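You operate a simulated robot arm through the tools that you are given. There is no shell and no other tool. Be economical: measure what you need, move in short steps, check, and stop when the job is done.

Carry out the task below with a simulated two-armed robot. There is one attempt and no reset: what you move stays moved.

TASK
On the top of the side bench, fold the blue dust cloth in half.

It is judged by the outcome, as a careful person would: the job done as asked, and still so three seconds after it is handed in. It fails if anything else is knocked over, pushed out of place, dropped, spilled or broken. Flat cloth is picked up by pressing the open fingertips on it (5 to 10 N) and closing them slowly along it; thin cloth reads only 2 to 8 mm in the jaws.

THE ROBOT
Two 7-joint arms with two-finger parallel grippers on one trunk, on a base that drives. Base frame: it is fixed to the floor where the robot stands at the start and does not move with it; the origin is under the middle of the robot, x ahead of it, y to its left, z up. Readings come in mm, degrees, newtons and seconds.
The left shoulder is at the start at [70, 163, 1220], the right one opposite. Places, roughly: top of the side bench [600, 100, 900]. Payload 3.43 kg a hand.
Tool frame (each hand has its own): the origin (TCP) lies between the finger pads and is the grasp point; the fingertips stand 34 mm ahead of it; z points along the fingers, y is the line along which they close. Largest opening 128 mm; finger width 24, thickness 12; the body of the gripper, 48 by 130 mm, starts 96 mm behind the TCP.
Orientation is that of the tool frame in the base frame, as a unit quaternion [w, x, y, z]. With the fingers straight down and closing along the base's y, the tool's x points along the base's -x, its y along +y and its z along -z.

THE INTERFACE
- The arms move only by the tool jog_arm. It takes "left_series", "right_series" or both (then of equal length, played together; a hand with none holds still); each is text: rows parted by semicolons, each of 7 numbers parted by spaces: the turn, a rotation vector about the base's x, y, z in degrees, then the shift along the base's x, y, z in mm, then the finger opening in mm, from 0 to 128. In form: rx ry rz dx dy dz hand; .... A call has 1 to 20 rows; each row shifts and turns the commanded pose from where the row before left it. A row lasts 0.2 s, in which the tool goes at most 50 mm and 8.6 degrees; a call with a longer step from one row to the next is refused whole, and so is a gripper value outside its range. A pose out of reach is approached as far as the arm can. The call stops where the force on the tool passes 40 N (or 10 N more than at its start, if that is more) or the arm is blocked; 0.2 s more then pass. The fingers move at their own pace (about 153 mm/s each) and stop on an object; they squeeze with about 40 N. The grip force told is the motor's: it shows also when the fingers shut on nothing. Time passes only in rows, and 0.2 s behind the last, so rows that do not move let the fingers close. It gives the time, the measured TCP pose, the force on the tool (base axes), the opening and the grip force at its end, in the units of the frame above (readings bear some noise), with the torque about the TCP (base axes, N m) and any sound that the robot's microphone picked up.
- Cameras (640 x 400 px; columns grow to the right, rows downward): "scene" is now at [131.7, -27.8, 1438.8]; the picture's right is [-0.32, -0.95, 0.00], its down [-0.61, 0.20, -0.77] and it looks along [0.73, -0.24, -0.64] (base axes); focal length 255 px, centre (320, 200). "left" rides on the left gripper at [76, 11, -160] in its tool frame; the picture's right is [-0.15, 0.99, 0.00], its down [-0.88, -0.13, -0.46] and it looks along [-0.45, -0.07, 0.89] (tool axes); focal length 234 px, centre (320, 200). "right" rides on the right gripper at [76, -11, -160] in its tool frame; the picture's right is [0.15, 0.99, 0.00], its down [-0.88, 0.13, -0.46] and it looks along [-0.45, 0.07, 0.89] (tool axes); focal length 234 px, centre (320, 200).
- camera(camera): a new picture of that camera. It takes no simulated time.
- move_column(by): slides the trunk up (or, below 0, down) by that many mm; the arms and the scene camera ride with it, the base frame stays. It gives what a move gives, with no picture.
- drive_base(legs): drives the robot by 1 to 6 legs, each [ahead, left, turn to the left] in mm, mm and degrees, along the robot's own axes; the way and the turn of a leg run together, so that a leg with both is an arc; at most 1500 mm and 180 degrees a leg. The arms and the cameras ride along, it lands a little off, and it stops where it bumps. It gives what a move gives.
- head_to(pan, tilt): turns the head with the scene camera to pan (to the left, within 86 degrees either way) and tilt (down, from -29 to 69), counted from straight ahead of the robot. It gives what a move gives.
- point_at(camera, pixels): for up to 12 pixels [column, row] of the newest picture of that camera ("zoom" is the newest enlarged one), the place [x, y, z] in the base frame of the surface seen there, good to about 3 mm. It takes no simulated time.
- close_up(camera, box): a new picture of the part [left, top, right, bottom] of that camera's present view, enlarged. It takes no simulated time.
- sign_off(): hands the job in; it is judged then, once.

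Go step by step. Measure first, check grasps and placings, and put right what went wrong. The budget is 80 turns and 58 pictures, counting those below and the enlarged ones. Unless the task says otherwise, let go and move clear before handing in, and close with one line.

The tools are called after "Emit:" as name(argument=value, ...) on one line, values as JSON. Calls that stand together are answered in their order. jog_arm: Moves the arms, as the interface text tells. Its arguments: {"type":"object","properties":{"left_series":{"type":"string"},"right_series":{"type":"string"}},"required":[]} The other tools are called the same way: move_column (by) slides the trunk up or down; drive_base (legs) drives the base; head_to (pan, tilt) turns the head that bears the scene camera; camera (camera) takes a picture; point_at (camera, pixels) gives the place of the surface under pixels of a picture; close_up (camera, box) takes an enlarged picture of a part of a camera's view; sign_off () hands the job in.

At the start:

```text
t: 0.0
left_tcp_pos: [732.8, 89.0, 1113.5]
left_tool_rot: [0.0, 0.0, 1.0, -0.001]
left_force: [0.3, 0.5, -0.9]
left_wrist_torque: [-0.01, 0.02, 0.0]
left_finger_gap: 128.0
left_grip_force: 0.1
right_tcp_pos: [545.9, -505.4, 1104.0]
right_tool_rot: [0.0, 0.001, 1.0, -0.001]
right_force: [0.5, 0.2, 0.4]
right_wrist_torque: [0.06, 0.0, 0.04]
right_finger_gap: 127.9
right_grip_force: 0.1
trunk travel left (down, up): [-700.0, 240.0]
robot x, y, heading: [1.3, 0.1, 0.2]
head pan, tilt: [-18.4, 39.7]
```

scene: 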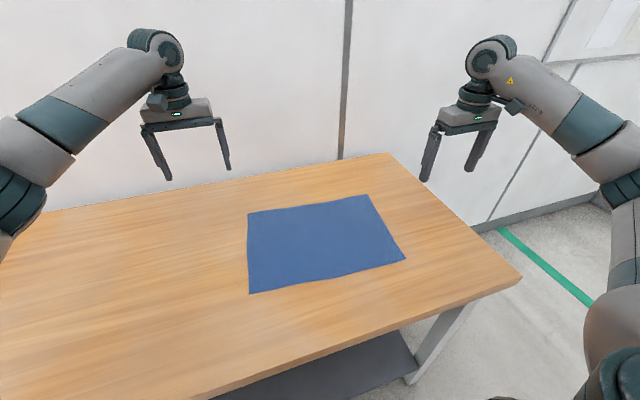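
right: 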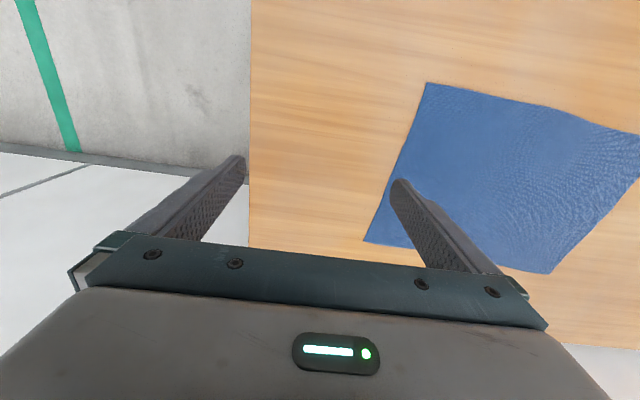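
left: 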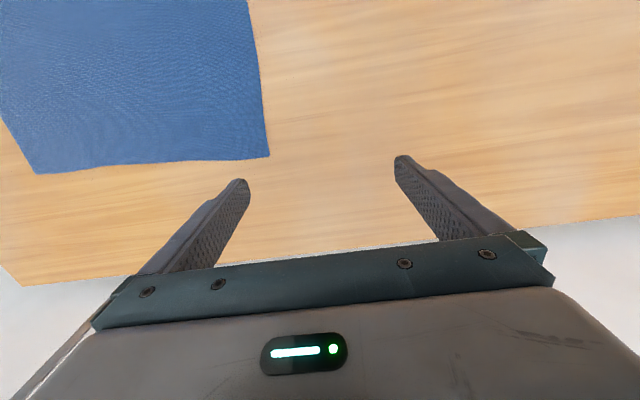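

The blue cloth lies flat, with corners in the scene picture near (248,213), (367,195), (405,259) and (250,294). I'll measure the corners and the table first.

Emit:
point_at(camera="scene", pixels=[[249, 214], [366, 196], [403, 259], [251, 292], [310, 245], [300, 204], [249, 250], [330, 277], [386, 228], [200, 250], [390, 156], [515, 278]])

```text
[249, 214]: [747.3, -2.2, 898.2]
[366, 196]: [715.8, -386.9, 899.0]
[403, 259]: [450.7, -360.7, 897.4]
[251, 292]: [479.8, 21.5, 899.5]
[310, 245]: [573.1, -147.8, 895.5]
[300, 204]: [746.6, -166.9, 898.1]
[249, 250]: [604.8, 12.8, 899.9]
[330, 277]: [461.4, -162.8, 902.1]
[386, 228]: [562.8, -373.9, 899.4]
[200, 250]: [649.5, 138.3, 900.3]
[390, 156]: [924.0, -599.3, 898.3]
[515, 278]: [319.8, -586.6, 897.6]
```

The cloth is about 385 (y) by 268 (x) mm, and the table top is at about z = 898. I'll fold the far edge onto the near edge with both hands, so I'm centring the robot on the cloth first.

Emit:
drive_base(legs=[[-50, -185, 0]])

Emit:
head_to(pan=0, tilt=42)

Emit:
camera(camera="scene")

```text
t: 1.6
left_tcp_pos: [682.8, -94.5, 1113.1]
left_tool_rot: [0.001, 0.0, 1.0, -0.001]
left_force: [-0.5, -0.2, 0.5]
left_wrist_torque: [-0.03, -0.01, 0.04]
left_finger_gap: 127.9
left_grip_force: 0.1
right_tcp_pos: [497.8, -688.6, 1102.7]
right_tool_rot: [0.0, -0.001, 1.0, 0.0]
right_force: [0.7, -1.0, 0.1]
right_wrist_torque: [0.0, 0.03, 0.04]
right_finger_gap: 127.9
right_grip_force: 0.1
trunk travel left (down, up): [-700.0, 240.0]
robot x, y, heading: [-50.4, -186.8, 0.0]
head pan, tilt: [-18.4, 39.7]
```

```text
t: 2.4
left_tcp_pos: [683.9, -95.3, 1113.8]
left_tool_rot: [0.0, -0.001, 1.0, 0.0]
left_force: [-0.9, 0.6, -0.6]
left_wrist_torque: [0.01, 0.02, 0.01]
left_finger_gap: 128.0
left_grip_force: 0.0
right_tcp_pos: [496.5, -689.7, 1101.5]
right_tool_rot: [0.0, -0.001, 1.0, 0.0]
right_force: [-0.4, -0.3, 0.5]
right_wrist_torque: [0.01, -0.02, -0.01]
right_finger_gap: 128.2
right_grip_force: 0.2
trunk travel left (down, up): [-700.0, 240.0]
robot x, y, heading: [-48.9, -186.0, -0.2]
head pan, tilt: [0.0, 42.0]
```

```text
54 pictures are left
```

scene: 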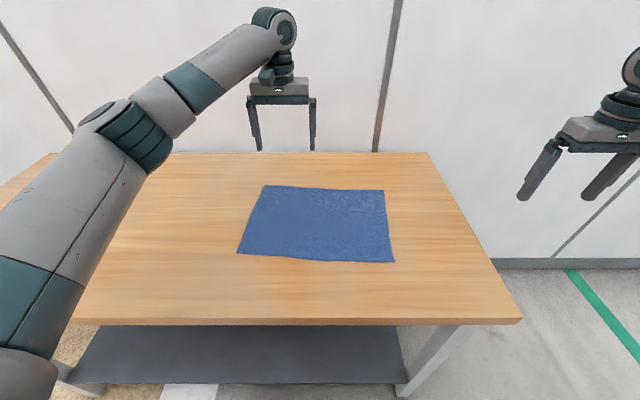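

The whole cloth is now in view, in front of the robot at (237..395, 185..263). I'll enlarge that part to measure the corners closely.

Emit:
close_up(camera="scene", box=[220, 170, 420, 295])

```text
3.20 times, centred on (320, 232) of scene
```

zoom: 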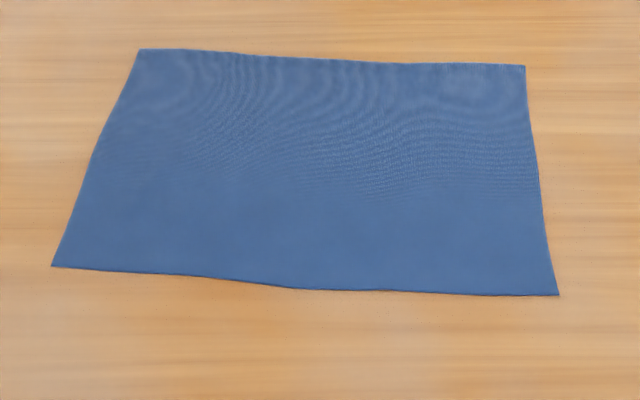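

Emit:
point_at(camera="zoom", pixels=[[140, 51], [523, 68], [556, 293], [54, 265], [330, 60], [290, 286], [300, 160], [98, 160], [538, 170], [300, 30], [300, 320]])

```text
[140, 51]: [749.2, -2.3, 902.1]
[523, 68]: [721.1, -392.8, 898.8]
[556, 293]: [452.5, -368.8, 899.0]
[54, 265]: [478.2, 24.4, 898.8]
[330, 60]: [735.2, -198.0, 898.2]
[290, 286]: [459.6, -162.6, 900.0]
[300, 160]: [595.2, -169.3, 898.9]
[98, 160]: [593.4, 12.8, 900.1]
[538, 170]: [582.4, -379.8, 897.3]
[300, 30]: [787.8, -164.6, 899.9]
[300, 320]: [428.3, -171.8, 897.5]
```

Corners: far-left (749,-2), far-right (721,-393), near-right (452,-369), near-left (478,24). I'm moving both hands above the far corners with fingers open 44 mm, stopping about 28 mm above the cloth.

Emit:
jog_arm(left_series="0 0 -4.1 5.1 5.5 0 44;0 0 0 5.1 5.5 0 44;0 0 0 5.1 5.5 0 44;0 0 0 5.1 5.5 0 44;0 0 0 5.1 5.5 0 44;0 0 0 5.1 5.5 0 44;0 0 0 5.1 5.5 0 44;0 0 0 5.1 5.5 0 44;0 0 0 5.1 5.5 0 44;0 0 0 5.1 5.5 0 44;0 0 0 0 0 -31 44;0 0 0 0 0 -31 44;0 0 0 0 0 -31 44;0 0 0 0 0 -31 44;0 0 0 0 0 -30 44;0 0 0 0 0 0 44", right_series="0 0 -4.1 21.65 33.47 0 44;0 0 0 21.65 33.47 0 44;0 0 0 21.65 33.47 0 44;0 0 0 21.65 33.47 0 44;0 0 0 21.65 33.47 0 44;0 0 0 21.65 33.47 0 44;0 0 0 21.65 33.47 0 44;0 0 0 21.65 33.47 0 44;0 0 0 21.65 33.47 0 44;0 0 0 21.65 33.47 0 44;0 0 0 0 0 -29 44;0 0 0 0 0 -28 44;0 0 0 0 0 -28 44;0 0 0 0 0 -28 44;0 0 0 0 0 -28 44;0 0 0 0 0 0 44")

Emit:
camera(camera="scene")

Emit:
camera(camera="left")

Emit:
camera(camera="right")

```text
t: 5.8
left_tcp_pos: [734.4, -39.8, 960.1]
left_tool_rot: [-0.001, 0.034, 0.999, 0.0]
left_force: [-0.9, -0.7, 0.0]
left_wrist_torque: [0.0, 0.01, 0.01]
left_finger_gap: 43.8
left_grip_force: 0.2
right_tcp_pos: [711.2, -355.8, 961.3]
right_tool_rot: [0.0, 0.035, 0.999, 0.0]
right_force: [-0.3, 0.4, 0.1]
right_wrist_torque: [0.04, 0.02, -0.05]
right_finger_gap: 43.9
right_grip_force: 0.2
trunk travel left (down, up): [-700.0, 240.0]
robot x, y, heading: [-51.6, -191.2, 0.0]
head pan, tilt: [0.0, 42.0]
```

```text
52 pictures are left
```

scene: 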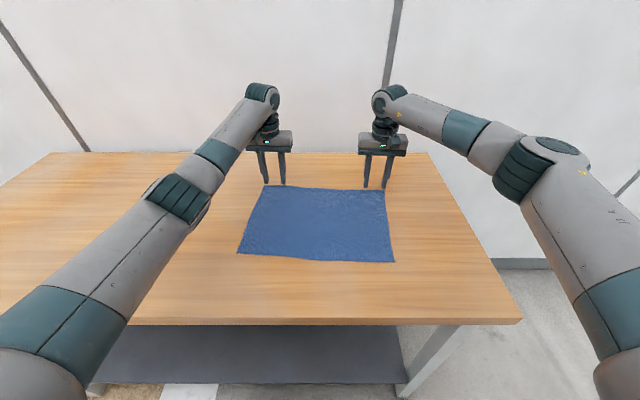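

```text
51 pictures are left
```

left: 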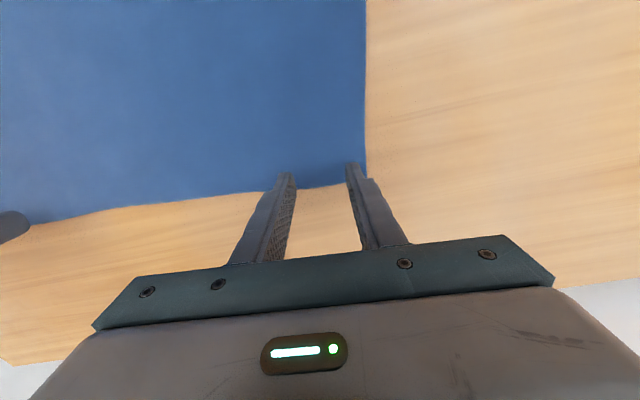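

```text
50 pictures are left
```

right: 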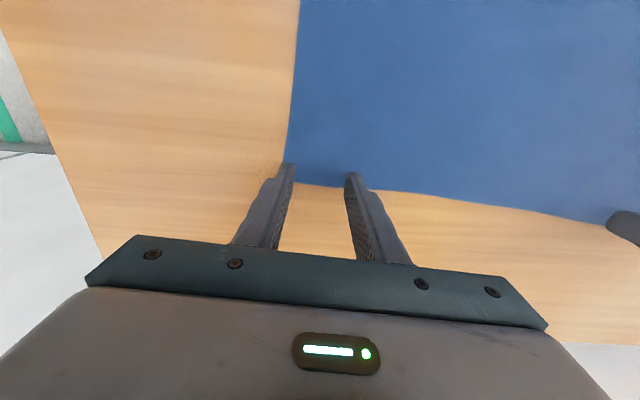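

Both hands are over the far corners and the fingertips line up with the edge. I'll go down gently, shifting 4 mm inward.

Emit:
jog_arm(left_series="0 0 0 -4 0 -10 44;0 0 0 0 0 -10 44;0 0 0 0 0 -4 44;0 0 0 0 0 -2 44;0 0 0 0 0 -2 44;0 0 0 0 0 0 44", right_series="0 0 0 -4 0 -10 44;0 0 0 0 0 -10 44;0 0 0 0 0 -5 44;0 0 0 0 0 -2 44;0 0 0 0 0 -2 44;0 0 0 0 0 0 44")

```text
t: 7.2
left_tcp_pos: [728.7, -40.7, 935.4]
left_tool_rot: [0.003, 0.035, 0.999, 0.0]
left_force: [5.8, 0.7, 19.6]
left_wrist_torque: [0.26, -0.22, -0.03]
left_finger_gap: 44.2
left_grip_force: 0.2
right_tcp_pos: [706.3, -355.8, 935.4]
right_tool_rot: [0.003, 0.036, 0.999, 0.001]
right_force: [3.6, -1.9, 15.7]
right_wrist_torque: [-0.44, -0.05, 0.08]
right_finger_gap: 44.3
right_grip_force: 0.0
trunk travel left (down, up): [-700.0, 240.0]
robot x, y, heading: [-51.1, -188.0, 0.3]
head pan, tilt: [0.0, 42.0]
```

Contact came at about z = 935 with 20 N and 16 N, which is too hard. I'll back off slightly to 5-10 N.

Emit:
jog_arm(left_series="0 0 0 0 0 -0 44;0 0 0 0 0 1.8 44;0 0 0 0 0 0 44", right_series="0 0 0 0 0 0 44;0 0 0 0 0 1.3 44;0 0 0 0 0 0 44")

```text
t: 8.0
left_tcp_pos: [727.4, -40.9, 936.4]
left_tool_rot: [0.002, 0.035, 0.999, 0.0]
left_force: [4.2, -1.8, 21.7]
left_wrist_torque: [0.21, -0.24, -0.11]
left_finger_gap: 43.8
left_grip_force: 0.1
right_tcp_pos: [706.1, -354.8, 935.1]
right_tool_rot: [0.001, 0.035, 0.999, -0.001]
right_force: [4.4, -2.0, 15.9]
right_wrist_torque: [-0.37, -0.09, 0.1]
right_finger_gap: 44.2
right_grip_force: 0.0
trunk travel left (down, up): [-700.0, 240.0]
robot x, y, heading: [-51.4, -185.0, -0.0]
head pan, tilt: [0.0, 42.0]
```

The force hardly changed, so I'll raise both hands a bit more.

Emit:
jog_arm(left_series="0 0 0 0 0 1.5 44;0 0 0 0 0 0 44", right_series="0 0 0 0 0 1.2 44;0 0 0 0 0 0 44")

```text
t: 8.6
left_tcp_pos: [728.6, -40.2, 935.0]
left_tool_rot: [0.0, 0.034, 0.999, 0.0]
left_force: [4.1, -0.8, 13.1]
left_wrist_torque: [0.05, -0.16, -0.01]
left_finger_gap: 44.2
left_grip_force: 0.1
right_tcp_pos: [704.8, -355.9, 935.5]
right_tool_rot: [0.001, 0.035, 0.999, 0.0]
right_force: [1.1, -1.0, 12.5]
right_wrist_torque: [-0.27, -0.01, 0.0]
right_finger_gap: 44.2
right_grip_force: 0.3
trunk travel left (down, up): [-700.0, 240.0]
robot x, y, heading: [-49.0, -185.8, 0.2]
head pan, tilt: [0.0, 42.0]
```

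Now at about 13 N. I'll raise 0.8 mm more and close slowly.

Emit:
jog_arm(left_series="0 0 0 0 0 0.8 44;0 0 0 0 0 0 40;0 0 0 0 0 0 36;0 0 0 0 0 0 32;0 0 0 0 0 0 28;0 0 0 0 0 0 24;0 0 0 0 0 0 20;0 0 0 0 0 0 16;0 0 0 0 0 0 12;0 0 0 0 0 0 8;0 0 0 0 0 0 4;0 0 0 0 0 0 0;0 0 0 0 0 0 0", right_series="0 0 0 0 0 0.8 44;0 0 0 0 0 0 40;0 0 0 0 0 0 36;0 0 0 0 0 0 32;0 0 0 0 0 0 28;0 0 0 0 0 0 24;0 0 0 0 0 0 20;0 0 0 0 0 0 16;0 0 0 0 0 0 12;0 0 0 0 0 0 8;0 0 0 0 0 0 4;0 0 0 0 0 0 0;0 0 0 0 0 0 0")

Emit:
camera(camera="left")

Emit:
camera(camera="right")

```text
t: 11.4
left_tcp_pos: [730.0, -40.9, 935.4]
left_tool_rot: [0.0, 0.035, 0.999, -0.001]
left_force: [-0.3, -3.4, 2.2]
left_wrist_torque: [-0.11, 0.0, -0.02]
left_finger_gap: 5.9
left_grip_force: 40.3
right_tcp_pos: [707.3, -354.8, 934.1]
right_tool_rot: [0.0, 0.035, 0.999, 0.001]
right_force: [0.1, 3.9, 3.7]
right_wrist_torque: [0.1, -0.03, -0.01]
right_finger_gap: 2.0
right_grip_force: 37.1
trunk travel left (down, up): [-700.0, 240.0]
robot x, y, heading: [-50.1, -186.6, 0.4]
head pan, tilt: [0.0, 42.0]
```

```text
49 pictures are left
```

left: 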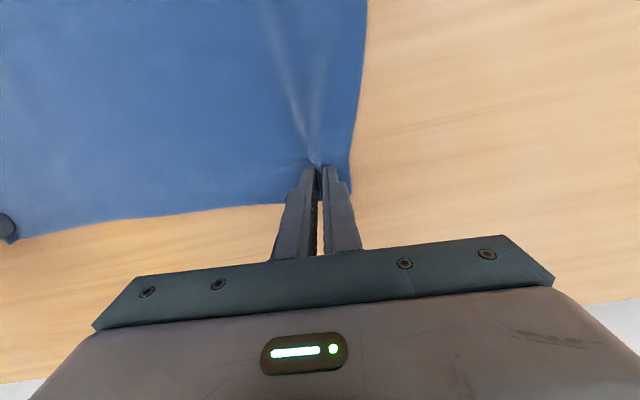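

```text
48 pictures are left
```

right: 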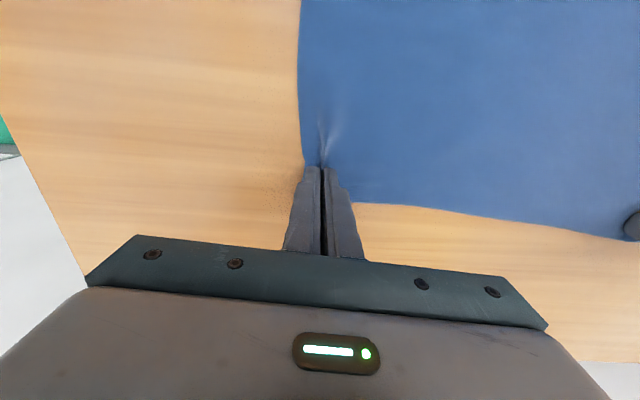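

Both hands show a pinched ridge, with openings of 5.9 mm (left) and 2.0 mm (right). I'll lift a little to test the grip.

Emit:
jog_arm(left_series="0 0 0 0 0 8 0;0 0 0 -2 0 10 0;0 0 0 -4 0 12 0;0 0 0 -6 0 12 0;0 0 0 0 0 0 0", right_series="0 0 0 0 0 8 0;0 0 0 -2 0 10 0;0 0 0 -4 0 12 0;0 0 0 -6 0 12 0;0 0 0 0 0 0 0")

Emit:
close_up(camera="scene", box=[220, 150, 420, 275])

```text
t: 12.6
left_tcp_pos: [718.6, -39.2, 976.4]
left_tool_rot: [-0.001, 0.035, 0.999, 0.0]
left_force: [-0.8, -4.6, -0.4]
left_wrist_torque: [-0.13, 0.02, -0.03]
left_finger_gap: 5.9
left_grip_force: 40.2
right_tcp_pos: [695.4, -355.0, 976.0]
right_tool_rot: [0.0, 0.035, 0.999, 0.0]
right_force: [0.1, 3.8, 0.2]
right_wrist_torque: [0.17, -0.01, -0.03]
right_finger_gap: 2.1
right_grip_force: 36.9
trunk travel left (down, up): [-700.0, 240.0]
robot x, y, heading: [-50.6, -187.6, 0.1]
head pan, tilt: [0.0, 42.0]
```

```text
3.20 times, centred on (320, 212) of scene
```

zoom: 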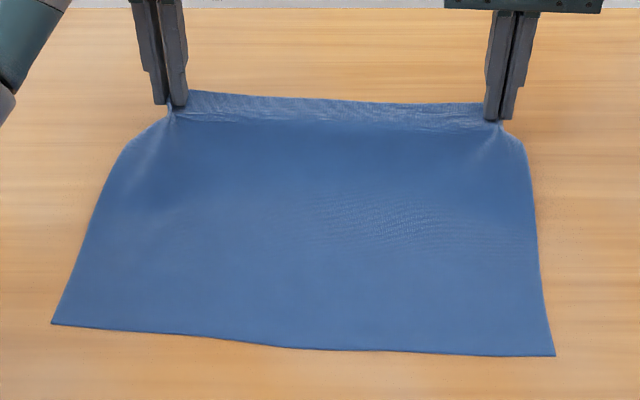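

The cloth is held at both ends and is taut between the hands. I'll start the arc by lifting, moving toward the robot, and tilting the fingers forward so the edge turns over.

Emit:
jog_arm(left_series="-0.24 -3.3 0 -11 0.7 9 0;-0.24 -3.3 0 -11 0.7 9 0;-0.24 -3.3 0 -11 0.7 9 0;-0.24 -3.3 0 -11 0.7 8 0;-0.24 -3.3 0 -11 0.7 7 0;-0.24 -3.3 0 -11 0.7 6 0;0 0 0 0 0 0 0", right_series="-0.24 -3.3 0 -11 1.3 9 0;-0.24 -3.3 0 -11 1.3 9 0;-0.24 -3.3 0 -11 1.3 9 0;-0.24 -3.3 0 -11 1.3 8 0;-0.24 -3.3 0 -11 1.3 7 0;-0.24 -3.3 0 -11 1.3 6 0;0 0 0 0 0 0 0")

Emit:
camera(camera="scene")

```text
t: 14.2
left_tcp_pos: [653.4, -34.7, 1024.7]
left_tool_rot: [0.172, 0.034, 0.984, -0.007]
left_force: [0.1, -0.6, 0.1]
left_wrist_torque: [-0.09, 0.05, -0.02]
left_finger_gap: 5.7
left_grip_force: 39.5
right_tcp_pos: [631.6, -346.7, 1023.5]
right_tool_rot: [0.173, 0.035, 0.984, -0.007]
right_force: [0.0, 2.0, 0.5]
right_wrist_torque: [0.01, 0.03, 0.01]
right_finger_gap: 1.8
right_grip_force: 37.1
trunk travel left (down, up): [-700.0, 240.0]
robot x, y, heading: [-49.6, -188.5, -0.1]
head pan, tilt: [0.0, 42.0]
```

```text
46 pictures are left
```

scene: 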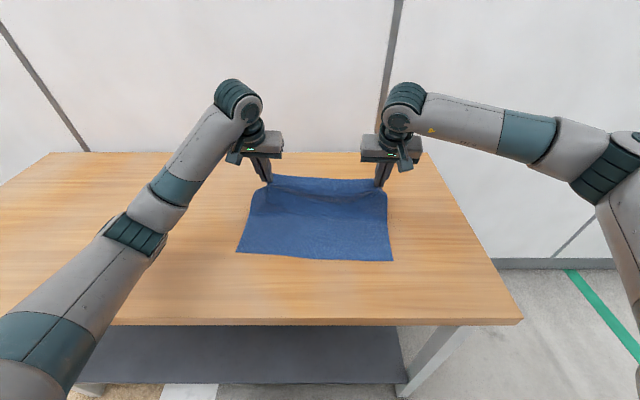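

It's lifting cleanly. I'll carry it over by driving back 110 mm, which keeps the arms in a roomy pose.

Emit:
drive_base(legs=[[-110, 10, 0]])

Emit:
camera(camera="scene")

```text
t: 15.4
left_tcp_pos: [542.4, -22.7, 1024.6]
left_tool_rot: [0.171, 0.032, 0.985, -0.006]
left_force: [0.0, -1.3, 0.8]
left_wrist_torque: [-0.01, 0.0, -0.04]
left_finger_gap: 5.8
left_grip_force: 40.5
right_tcp_pos: [522.1, -333.2, 1023.5]
right_tool_rot: [0.172, 0.033, 0.985, -0.007]
right_force: [-0.7, 0.8, 0.2]
right_wrist_torque: [0.04, 0.0, -0.01]
right_finger_gap: 1.7
right_grip_force: 36.5
trunk travel left (down, up): [-700.0, 240.0]
robot x, y, heading: [-156.8, -174.1, 0.5]
head pan, tilt: [0.0, 42.0]
```

```text
45 pictures are left
```

scene: 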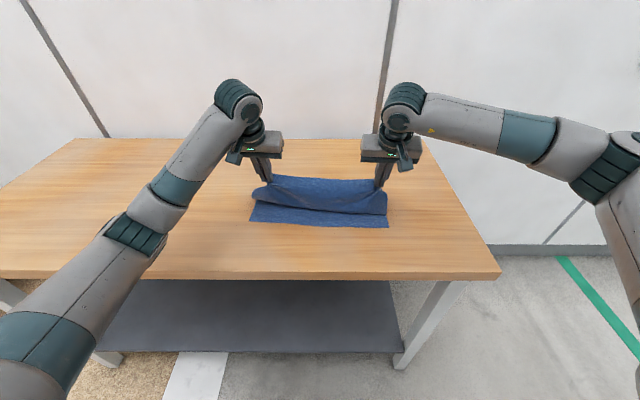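

The cloth is draped over and the lower layer hasn't moved. I'll arc down to the near edge with more tilt and stop just above the surface.

Emit:
jog_arm(left_series="-0.27 -3.75 0 -14 0.5 -5 0;-0.27 -3.75 0 -14 0.5 -7 0;-0.27 -3.75 0 -12 0.5 -9 0;-0.27 -3.75 0 -10 0.5 -11 0;-0.27 -3.75 0 -8 0.5 -13 0;-0.27 -3.75 0 -7 0.5 -14 0;-0.27 -3.75 0 -5 0.5 -12 0;-0.27 -3.75 0 -5 0.5 -10 0;0 0 0 0 0 0 0", right_series="-0.27 -3.75 0 -14 0 -5 0;-0.27 -3.75 0 -14 0 -7 0;-0.27 -3.75 0 -13 0 -9 0;-0.27 -3.75 0 -11 0 -11 0;-0.27 -3.75 0 -9 0 -13 0;-0.27 -3.75 0 -7 0 -14 0;-0.27 -3.75 0 -5 0 -12 0;-0.27 -3.75 0 -5 0 -10 0;0 0 0 0 0 0 0")

Emit:
close_up(camera="scene", box=[220, 150, 420, 275])

Emit:
camera(camera="left")

```text
t: 17.4
left_tcp_pos: [467.2, -19.7, 943.6]
left_tool_rot: [0.422, 0.029, 0.906, -0.016]
left_force: [-0.3, -3.7, -0.6]
left_wrist_torque: [-0.1, -0.01, -0.13]
left_finger_gap: 6.0
left_grip_force: 39.9
right_tcp_pos: [442.5, -333.5, 943.3]
right_tool_rot: [0.422, 0.03, 0.906, -0.016]
right_force: [0.7, 3.8, -0.4]
right_wrist_torque: [0.07, -0.03, 0.11]
right_finger_gap: 2.1
right_grip_force: 37.2
trunk travel left (down, up): [-700.0, 240.0]
robot x, y, heading: [-157.0, -172.1, 0.4]
head pan, tilt: [0.0, 42.0]
```

```text
3.20 times, centred on (320, 212) of scene
```

zoom: 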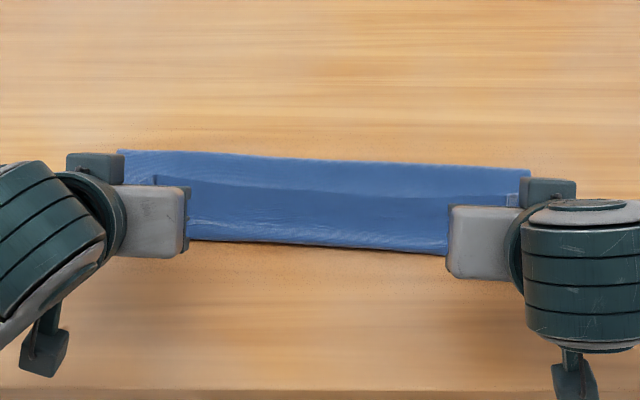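

```text
43 pictures are left
```

left: 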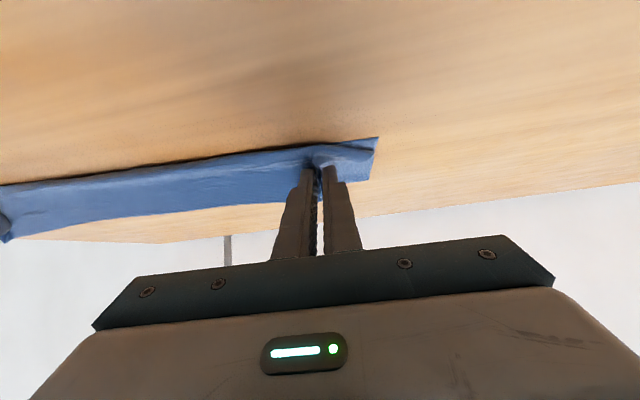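

A line runs across the cloth at zoom row 185. It may be the upper edge curling back, so I'll measure it.

Emit:
point_at(camera="zoom", pixels=[[330, 165], [330, 180], [330, 190], [330, 210], [330, 235], [330, 244], [330, 255], [140, 155], [165, 180], [500, 200], [515, 185]])

Emit:
camera(camera="right")

```text
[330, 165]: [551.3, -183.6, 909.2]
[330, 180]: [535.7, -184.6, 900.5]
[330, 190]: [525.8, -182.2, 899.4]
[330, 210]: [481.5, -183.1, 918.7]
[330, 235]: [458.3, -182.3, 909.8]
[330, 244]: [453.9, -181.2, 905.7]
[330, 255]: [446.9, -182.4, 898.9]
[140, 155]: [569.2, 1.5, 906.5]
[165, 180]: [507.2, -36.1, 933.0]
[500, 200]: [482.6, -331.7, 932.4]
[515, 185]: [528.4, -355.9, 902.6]
```

```text
42 pictures are left
```

right: 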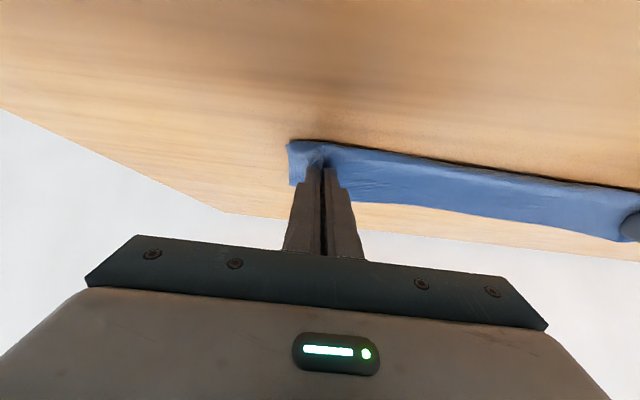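

The profile at y = -183 has a front bulge at x = 454 and the pinch at x = 485, so the upper layer has curled under the grip. I'll go back up to straighten the flap, then release it from a small height so it falls flat.

Emit:
jog_arm(left_series="0 0 0 4 -1 10 0;0 0 0 5 -1 11 0;0 0 0 8 -1 11 0;0 0 0 10 -1 11 0;0 0 0 12 -1 11 0;0 0 0 13 0 10 0;0 0 0 8 0 6 0;0 0 0 0 0 0 0", right_series="0 0 0 4 0 10 0;0 0 0 5 0 11 0;0 0 0 8 0 11 0;0 0 0 10 0 11 0;0 0 0 12 0 11 0;0 0 0 13 0 10 0;0 0 0 8 0 6 0;0 0 0 0 0 0 0")

Emit:
close_up(camera="scene", box=[220, 150, 420, 275])

```text
t: 19.2
left_tcp_pos: [528.7, -22.6, 1013.6]
left_tool_rot: [0.422, 0.029, 0.906, -0.017]
left_force: [-0.3, 0.0, -0.1]
left_wrist_torque: [0.01, -0.02, 0.02]
left_finger_gap: 6.0
left_grip_force: 39.6
right_tcp_pos: [503.4, -333.2, 1014.1]
right_tool_rot: [0.422, 0.03, 0.906, -0.016]
right_force: [0.6, 0.4, 0.1]
right_wrist_torque: [-0.01, 0.0, 0.0]
right_finger_gap: 1.8
right_grip_force: 36.9
trunk travel left (down, up): [-700.0, 240.0]
robot x, y, heading: [-157.7, -173.3, 0.1]
head pan, tilt: [0.0, 42.0]
```

```text
3.20 times, centred on (320, 212) of scene
```

zoom: 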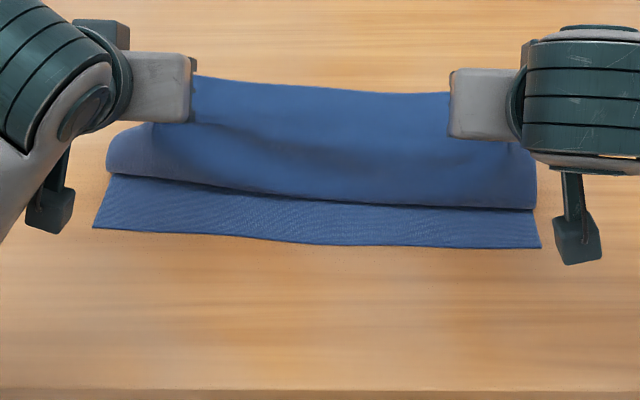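

The lower layer's near edge is back in place at rows 230-247. The flap bulges forward at row 205, so I'll measure the profile.

Emit:
point_at(camera="zoom", pixels=[[330, 90], [330, 110], [330, 130], [330, 150], [330, 175], [330, 200], [330, 215], [330, 240], [98, 226], [538, 245]])

Emit:
camera(camera="left")

```text
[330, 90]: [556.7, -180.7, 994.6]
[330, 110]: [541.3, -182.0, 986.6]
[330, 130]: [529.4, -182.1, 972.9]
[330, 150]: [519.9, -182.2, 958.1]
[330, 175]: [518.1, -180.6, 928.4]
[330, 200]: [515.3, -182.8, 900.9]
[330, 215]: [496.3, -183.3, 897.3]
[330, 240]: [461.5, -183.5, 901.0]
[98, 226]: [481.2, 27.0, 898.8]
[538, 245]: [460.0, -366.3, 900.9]
```

```text
40 pictures are left
```

left: 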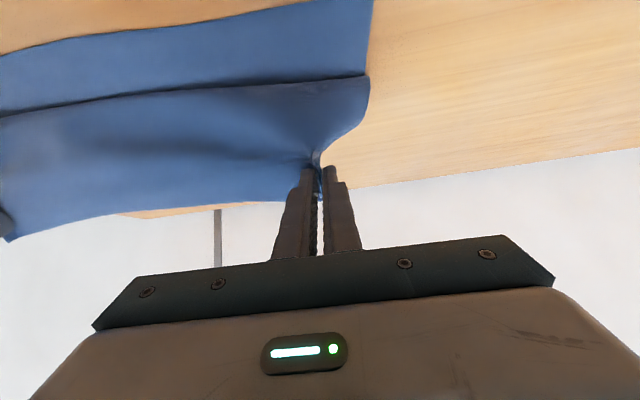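

The near edge is still in place, but the ridge grip makes the cloth leave the fingers toward -x and curl. I'll unfold it and regrasp the far edge with the fingers closing across it (along x), so the cloth can hinge at the fingertips.

Emit:
jog_arm(left_series="0.51 7.12 0 3.7 0 1.8 0;0.51 7.12 0 3.7 0 1.8 0;0.51 7.12 0 3.7 0 1.8 0;0.51 7.12 0 3.7 0 1.8 0;0.51 7.12 0 3.7 0 1.8 0;0.51 7.12 0 3.7 0 1.8 0;0.51 7.12 0 3.7 0 1.8 0;0 0 0 0 0 0 0", right_series="0.51 7.12 0 3.7 0 1.8 0;0.51 7.12 0 3.7 0 1.8 0;0.51 7.12 0 3.7 0 1.8 0;0.51 7.12 0 3.7 0 1.8 0;0.51 7.12 0 3.7 0 1.8 0;0.51 7.12 0 3.7 0 1.8 0;0.51 7.12 0 3.7 0 1.8 0;0 0 0 0 0 0 0")

Emit:
drive_base(legs=[[110, -12, 0]])

```text
t: 21.0
left_tcp_pos: [552.6, -23.2, 1026.1]
left_tool_rot: [-0.001, 0.032, 0.999, 0.0]
left_force: [-0.3, -0.7, 0.1]
left_wrist_torque: [-0.03, -0.02, -0.03]
left_finger_gap: 5.8
left_grip_force: 39.8
right_tcp_pos: [529.0, -333.3, 1026.1]
right_tool_rot: [-0.001, 0.032, 0.999, 0.001]
right_force: [-1.0, -0.2, -0.7]
right_wrist_torque: [0.01, -0.01, 0.0]
right_finger_gap: 1.9
right_grip_force: 37.0
trunk travel left (down, up): [-700.0, 240.0]
robot x, y, heading: [-159.6, -173.3, 0.3]
head pan, tilt: [0.0, 42.0]
```

```text
t: 22.1
left_tcp_pos: [659.9, -35.4, 1027.1]
left_tool_rot: [0.0, 0.032, 0.999, 0.001]
left_force: [0.6, -1.2, 0.0]
left_wrist_torque: [0.0, 0.0, -0.01]
left_finger_gap: 5.6
left_grip_force: 39.9
right_tcp_pos: [635.9, -345.8, 1025.1]
right_tool_rot: [0.0, 0.033, 0.999, 0.0]
right_force: [-0.1, 1.7, -0.3]
right_wrist_torque: [-0.01, -0.04, -0.03]
right_finger_gap: 1.9
right_grip_force: 36.9
trunk travel left (down, up): [-700.0, 240.0]
robot x, y, heading: [-53.0, -190.1, 0.3]
head pan, tilt: [0.0, 42.0]
```

Now I'll arc it down to the flat position, then open and lift.

Emit:
jog_arm(left_series="0 0 0 14 -1 -5 0;0 0 0 13 -1 -8 0;0 0 0 12 -1 -12 0;0 0 0 10 -1 -14 0;0 0 0 9 -1 -16 0;0 0 0 7 -0.5 -16 0;0 0 0 6 0 -16 0;0 0 0 0 0 0 0;0 0 0 0 0 0 20;0 0 0 0 0 0 44;0 0 0 0 0 4 44;0 0 0 0 0 10 44;0 0 0 0 0 20 44;0 0 0 0 0 20 44;0 0 0 0 0 20 44;0 0 0 0 0 20 44", right_series="0 0 0 14 -2 -5 0;0 0 0 13 -2 -8 0;0 0 0 12 -1 -12 0;0 0 0 10 -1 -14 0;0 0 0 9 -1 -16 0;0 0 0 7 -1 -16 0;0 0 0 6 -1 -15 0;0 0 0 0 0 0 0;0 0 0 0 0 0 20;0 0 0 0 0 0 44;0 0 0 0 0 4 44;0 0 0 0 0 10 44;0 0 0 0 0 20 44;0 0 0 0 0 20 44;0 0 0 0 0 20 44;0 0 0 0 0 20 44")

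Emit:
close_up(camera="scene", box=[220, 150, 420, 275])

```text
t: 25.6
left_tcp_pos: [730.6, -40.8, 1032.9]
left_tool_rot: [0.0, 0.033, 0.999, 0.0]
left_force: [-0.2, -0.5, 0.4]
left_wrist_torque: [0.0, 0.01, -0.01]
left_finger_gap: 44.0
left_grip_force: 0.0
right_tcp_pos: [706.0, -355.3, 1034.9]
right_tool_rot: [0.0, 0.033, 0.999, 0.002]
right_force: [0.0, 0.2, 0.4]
right_wrist_torque: [0.02, 0.0, -0.03]
right_finger_gap: 44.1
right_grip_force: 0.0
trunk travel left (down, up): [-700.0, 240.0]
robot x, y, heading: [-51.8, -186.2, 0.2]
head pan, tilt: [0.0, 42.0]
```

```text
3.20 times, centred on (320, 212) of scene
```

zoom: 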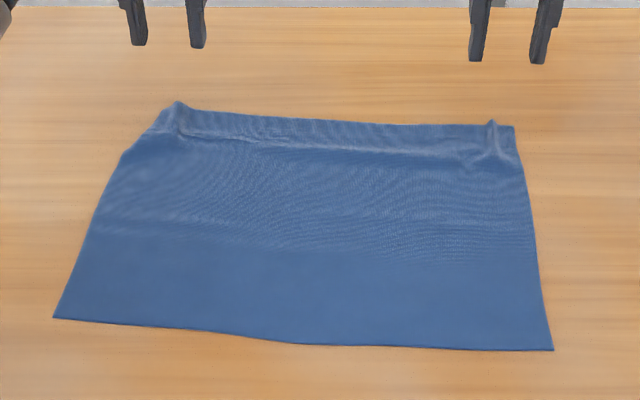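

The cloth is back almost flat, with small ridges left at (180,110) and (492,130). I'll measure the far edge for the new grasp.

Emit:
point_at(camera="zoom", pixels=[[152, 132], [178, 104], [200, 113], [230, 116], [300, 121], [400, 126], [460, 128], [492, 123], [513, 129], [250, 145], [400, 155], [250, 130]])

Emit:
camera(camera="left")

Emit:
camera(camera="right")

```text
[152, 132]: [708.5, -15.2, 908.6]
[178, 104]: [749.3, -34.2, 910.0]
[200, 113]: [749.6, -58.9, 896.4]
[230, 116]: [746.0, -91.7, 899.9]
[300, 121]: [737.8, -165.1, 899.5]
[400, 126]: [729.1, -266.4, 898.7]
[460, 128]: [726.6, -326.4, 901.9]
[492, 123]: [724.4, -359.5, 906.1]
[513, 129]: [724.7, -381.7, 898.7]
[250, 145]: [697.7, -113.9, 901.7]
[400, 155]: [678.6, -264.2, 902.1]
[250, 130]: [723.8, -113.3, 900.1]
```

```text
38 pictures are left
```

left: 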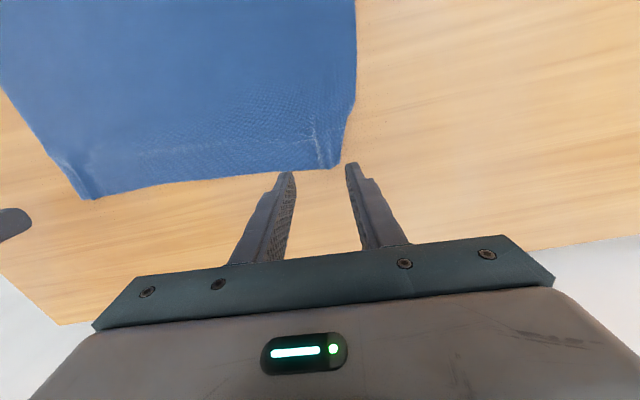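

```text
37 pictures are left
```

right: 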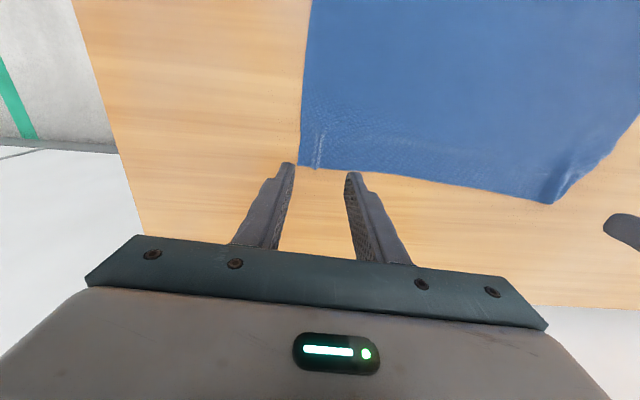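

I'll yaw each hand 90° (left -90, right +90) so the jaws straddle the far edge, with one finger just beyond the edge and one on the cloth.

Emit:
jog_arm(left_series="0 0 -8.2 1.4 1 0 44;0 0 -8.2 1.4 1 0 44;0 0 -8.2 1.4 1 0 44;0 0 -8.2 1.4 1 0 44;0 0 -8.2 1.4 1 0 44;0 0 -8.2 1.4 1 0 44;0 0 -8.2 1.4 1 0 44;0 0 -8.2 1.4 1 0 44;0 0 -8.2 1.4 1 0 24;0 0 -8.2 1.4 1 0 24;0 0 -8 1.4 1 0 24;0 0 0 0 0 -20 24;0 0 0 0 0 -20 24;0 0 0 0 0 0 24", right_series="0 0 8.2 1.4 -0.9 0 44;0 0 8.2 1.4 -0.9 0 44;0 0 8.2 1.4 -0.9 0 44;0 0 8.2 1.4 -0.9 0 44;0 0 8.2 1.4 -0.9 0 44;0 0 8.2 1.4 -0.9 0 44;0 0 8.2 1.4 -0.9 0 44;0 0 8.2 1.4 -0.9 0 44;0 0 8.2 1.4 -0.9 0 24;0 0 8.2 1.4 -0.9 0 24;0 0 8 1.4 -0.9 0 24;0 0 0 0 0 -20 24;0 0 0 0 0 -20 24;0 0 0 0 0 0 24")

Emit:
camera(camera="scene")

Emit:
camera(camera="left")

Emit:
camera(camera="right")

```text
t: 28.6
left_tcp_pos: [745.9, -28.5, 993.7]
left_tool_rot: [0.001, 0.731, 0.683, 0.001]
left_force: [0.2, 0.4, -0.2]
left_wrist_torque: [0.01, 0.04, -0.02]
left_finger_gap: 23.9
left_grip_force: 0.0
right_tcp_pos: [645.2, -372.0, 975.4]
right_tool_rot: [-0.001, -0.364, 0.932, 0.0]
right_force: [0.4, 0.2, -1.2]
right_wrist_torque: [0.0, -0.04, 0.0]
right_finger_gap: 24.1
right_grip_force: 0.1
right hand out of reach, approached as far as the arm can: row 5, 6, 7, 8, 9, 10, 11
trunk travel left (down, up): [-700.0, 240.0]
robot x, y, heading: [-50.9, -186.9, 0.1]
head pan, tilt: [0.0, 42.0]
```

```text
36 pictures are left
```

scene: 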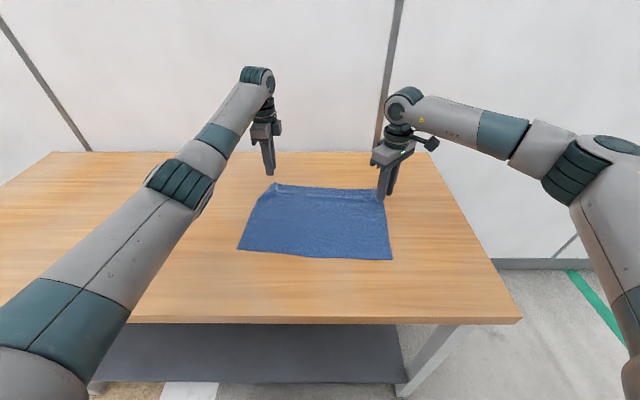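

```text
35 pictures are left
```

left: 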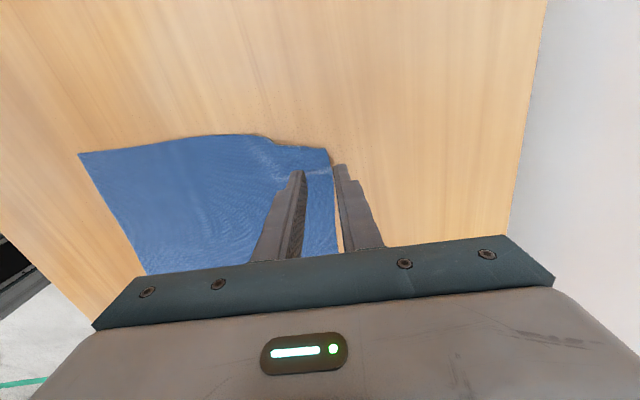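

```text
34 pictures are left
```

right: 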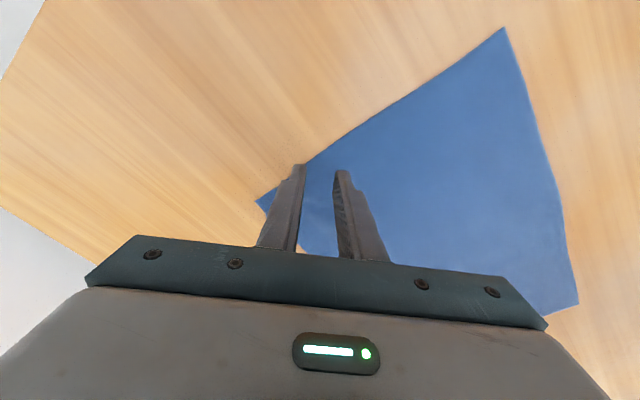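

The left hand is well placed. The right hand met a joint limit when turning positive, so I'll raise it and turn it the other way.

Emit:
jog_arm(right_series="0 0 0 0 0 30 24;0 0 0 0 0 30 24;0 0 -8.2 0 0 0 24;0 0 -8.2 0 0 0 24;0 0 -8.2 0 0 0 24;0 0 -8.2 0 0 0 24;0 0 -8.2 0 0 0 24;0 0 -8.2 0 0 0 24;0 0 0 0 0 0 24")

```text
t: 30.6
left_tcp_pos: [745.7, -28.9, 993.0]
left_tool_rot: [0.0, 0.73, 0.684, 0.0]
left_force: [-0.4, 0.3, 0.9]
left_wrist_torque: [0.01, -0.04, -0.01]
left_finger_gap: 23.8
left_grip_force: 0.1
right_tcp_pos: [645.2, -371.8, 1034.8]
right_tool_rot: [0.0, 0.058, 0.998, 0.0]
right_force: [0.6, -0.5, -0.1]
right_wrist_torque: [-0.01, -0.01, -0.01]
right_finger_gap: 24.2
right_grip_force: 0.0
trunk travel left (down, up): [-700.0, 240.0]
robot x, y, heading: [-51.2, -187.6, 0.2]
head pan, tilt: [0.0, 42.0]
```

The commanded pose now matches the real one. I'll turn the remaining -87.4° and move above the right edge point.

Emit:
jog_arm(right_series="0 0 -7.95 0 0 0 24;0 0 -7.95 0 0 0 24;0 0 -7.95 0 0 0 24;0 0 -7.95 0 0 0 24;0 0 -7.95 0 0 0 24;0 0 -7.95 0 0 0 24;0 0 -7.95 10.9 1 0 24;0 0 -7.95 10.9 1 0 24;0 0 -7.95 10.9 1 0 24;0 0 -7.95 10.9 1 0 24;0 0 -7.95 10.9 1 0 24;0 0 0 10.9 1 -20 24;0 0 0 10.9 1 -21 24;0 0 0 0 0 0 24")

Emit:
camera(camera="right")

Emit:
camera(camera="scene")

```text
t: 33.5
left_tcp_pos: [746.3, -30.2, 994.7]
left_tool_rot: [0.001, 0.73, 0.683, 0.0]
left_force: [1.1, -0.6, -0.1]
left_wrist_torque: [0.04, 0.02, -0.02]
left_finger_gap: 24.1
left_grip_force: 0.0
right_tcp_pos: [720.0, -363.1, 994.2]
right_tool_rot: [0.001, 0.731, 0.682, 0.0]
right_force: [0.0, 0.1, -0.2]
right_wrist_torque: [-0.01, 0.0, 0.03]
right_finger_gap: 24.4
right_grip_force: 0.0
trunk travel left (down, up): [-700.0, 240.0]
robot x, y, heading: [-52.9, -189.2, 0.5]
head pan, tilt: [0.0, 42.0]
```

```text
33 pictures are left
```

right: 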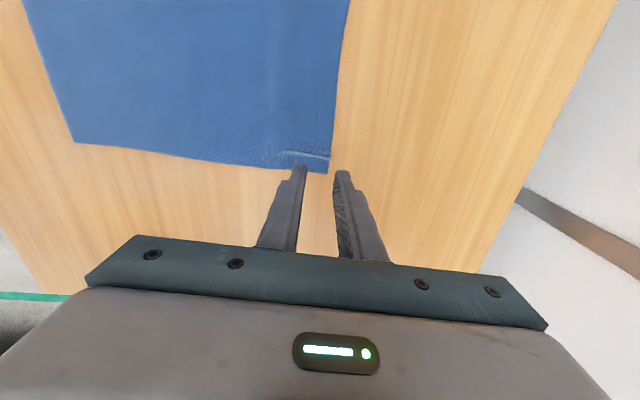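

```text
32 pictures are left
```

scene: 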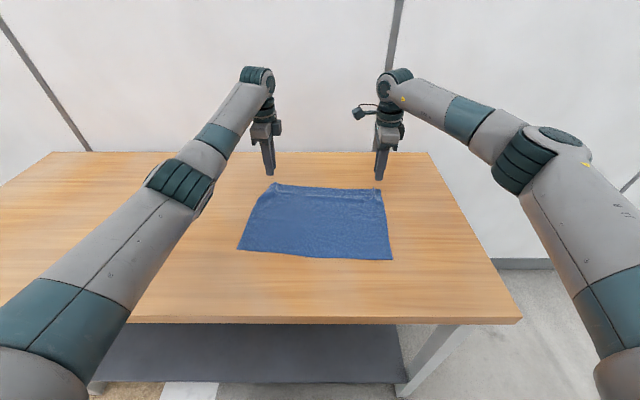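

Both jaws straddle the far edge. I'll go down to light contact.

Emit:
jog_arm(left_series="0 0 0 0 0 -16 24;0 0 0 0 0 -16 24;0 0 0 0 0 -14 24;0 0 0 0 0 -8 24;0 0 0 0 0 -3 24;0 0 0 0 0 -2 24;0 0 0 0 0 0 24;0 0 0 0 0 0 24", right_series="0 0 0 0 0 -16 24;0 0 0 0 0 -16 24;0 0 0 0 0 -14 24;0 0 0 0 0 -8 24;0 0 0 0 0 -3 24;0 0 0 0 0 -2 24;0 0 0 0 0 0 24;0 0 0 0 0 0 24")

Emit:
camera(camera="left")

Emit:
camera(camera="right")

```text
t: 35.4
left_tcp_pos: [745.4, -29.2, 935.6]
left_tool_rot: [0.0, 0.73, 0.683, 0.001]
left_force: [0.3, 1.5, 6.5]
left_wrist_torque: [0.13, 0.11, 0.0]
left_finger_gap: 24.0
left_grip_force: 0.0
right_tcp_pos: [720.2, -363.4, 935.7]
right_tool_rot: [0.002, 0.732, 0.682, 0.001]
right_force: [0.3, -0.1, 0.6]
right_wrist_torque: [-0.01, -0.02, 0.02]
right_finger_gap: 24.0
right_grip_force: 0.0
trunk travel left (down, up): [-700.0, 240.0]
robot x, y, heading: [-51.4, -188.5, 0.0]
head pan, tilt: [0.0, 42.0]
```

```text
31 pictures are left
```

left: 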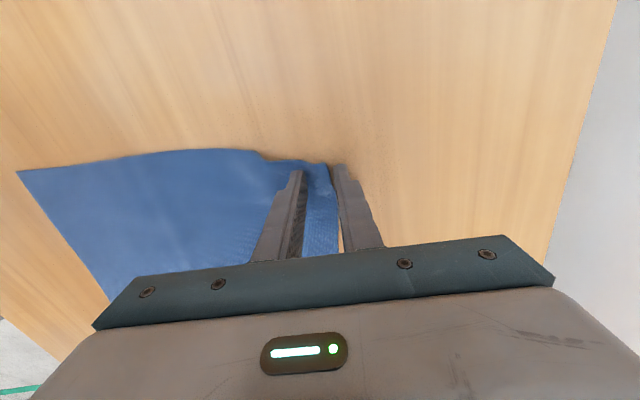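

```text
30 pictures are left
```

right: 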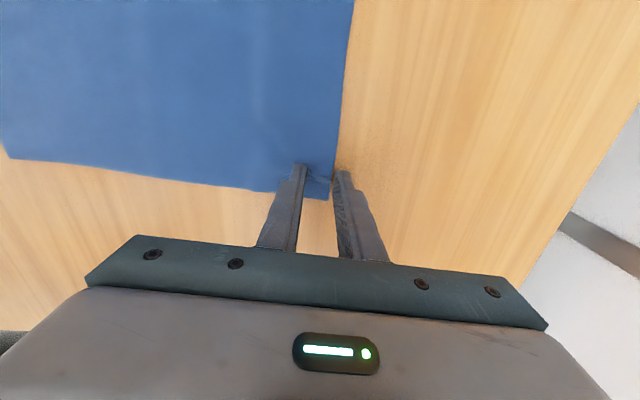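

Left presses at 6.5 N. I'll lower the right by about 2 mm, then close both slowly.

Emit:
jog_arm(left_series="0 0 0 0 0 0 24;0 0 0 0 0 -0.3 24;0 0 0 0 0 0 24;0 0 0 0 0 0 22;0 0 0 0 0 0 20;0 0 0 0 0 0 18;0 0 0 0 0 0 16;0 0 0 0 0 0 14;0 0 0 0 0 0 12;0 0 0 0 0 0 10;0 0 0 0 0 0 8;0 0 0 0 0 0 6;0 0 0 0 0 0 4;0 0 0 0 0 0 2;0 0 0 0 0 0 0;0 0 0 0 0 0 0", right_series="0 0 0 0 0 -1 24;0 0 0 0 0 -1 24;0 0 0 0 0 0 24;0 0 0 0 0 0 22;0 0 0 0 0 0 20;0 0 0 0 0 0 18;0 0 0 0 0 0 16;0 0 0 0 0 0 14;0 0 0 0 0 0 12;0 0 0 0 0 0 10;0 0 0 0 0 0 8;0 0 0 0 0 0 6;0 0 0 0 0 0 4;0 0 0 0 0 0 2;0 0 0 0 0 0 0;0 0 0 0 0 0 0")

Emit:
camera(camera="left")

Emit:
camera(camera="right")

```text
t: 38.8
left_tcp_pos: [743.8, -29.5, 936.4]
left_tool_rot: [0.001, 0.731, 0.683, 0.001]
left_force: [-1.3, 0.9, 5.4]
left_wrist_torque: [0.09, 0.05, -0.03]
left_finger_gap: 2.4
left_grip_force: 36.7
right_tcp_pos: [720.0, -363.3, 935.7]
right_tool_rot: [0.001, 0.731, 0.682, 0.001]
right_force: [-1.8, 0.0, 12.5]
right_wrist_torque: [-0.1, 0.2, 0.0]
right_finger_gap: 2.3
right_grip_force: 37.0
trunk travel left (down, up): [-700.0, 240.0]
robot x, y, heading: [-49.3, -188.1, 0.1]
head pan, tilt: [0.0, 42.0]
```

```text
29 pictures are left
```

left: 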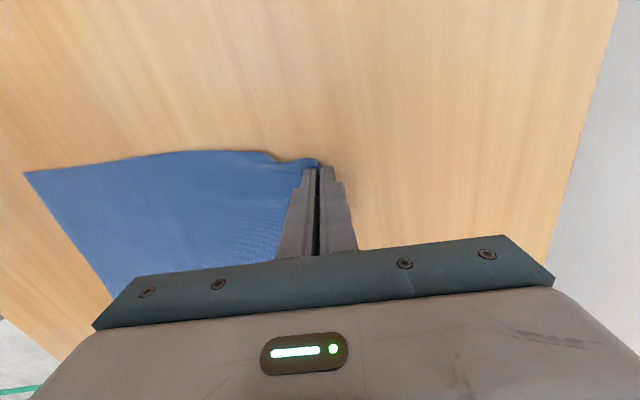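

```text
28 pictures are left
```

right: 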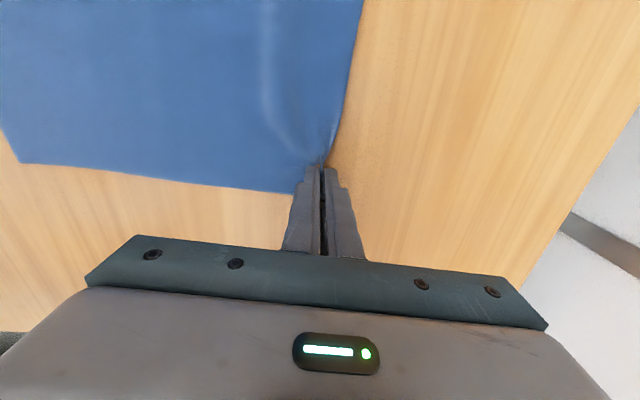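

Both read about 2.3 mm, and the edge runs into the jaws. I'll lift to test the hold, spreading the hands 3 mm each.

Emit:
jog_arm(left_series="0 0 0 0 0 6 0;0 0 0 0 1 10 0;0 0 0 -3 1 12 0;0 0 0 -5 1 12 0;0 0 0 0 0 0 0", right_series="0 0 0 0 0 6 0;0 0 0 0 -1 10 0;0 0 0 -3 -1 12 0;0 0 0 -5 -1 12 0;0 0 0 0 0 0 0")

Emit:
close_up(camera="scene", box=[220, 150, 420, 275])

```text
t: 40.0
left_tcp_pos: [740.0, -26.9, 973.5]
left_tool_rot: [0.0, 0.73, 0.684, 0.0]
left_force: [-0.1, -0.6, -0.1]
left_wrist_torque: [-0.03, 0.02, -0.01]
left_finger_gap: 2.2
left_grip_force: 37.1
right_tcp_pos: [715.1, -367.1, 973.1]
right_tool_rot: [0.0, 0.732, 0.682, 0.0]
right_force: [-0.1, 0.3, 0.3]
right_wrist_torque: [0.02, 0.01, 0.0]
right_finger_gap: 2.5
right_grip_force: 37.0
trunk travel left (down, up): [-700.0, 240.0]
robot x, y, heading: [-49.3, -187.2, 0.1]
head pan, tilt: [0.0, 42.0]
```

```text
3.20 times, centred on (320, 212) of scene
```

zoom: 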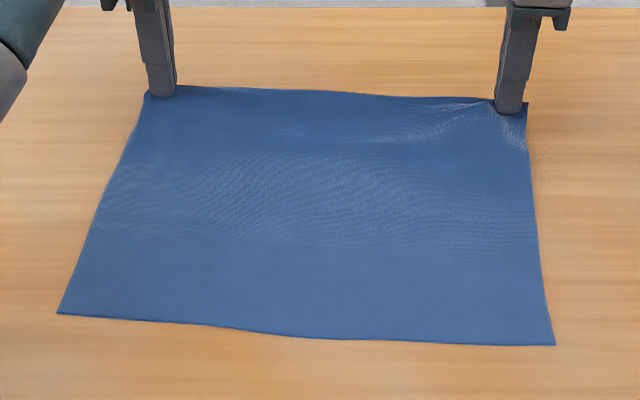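

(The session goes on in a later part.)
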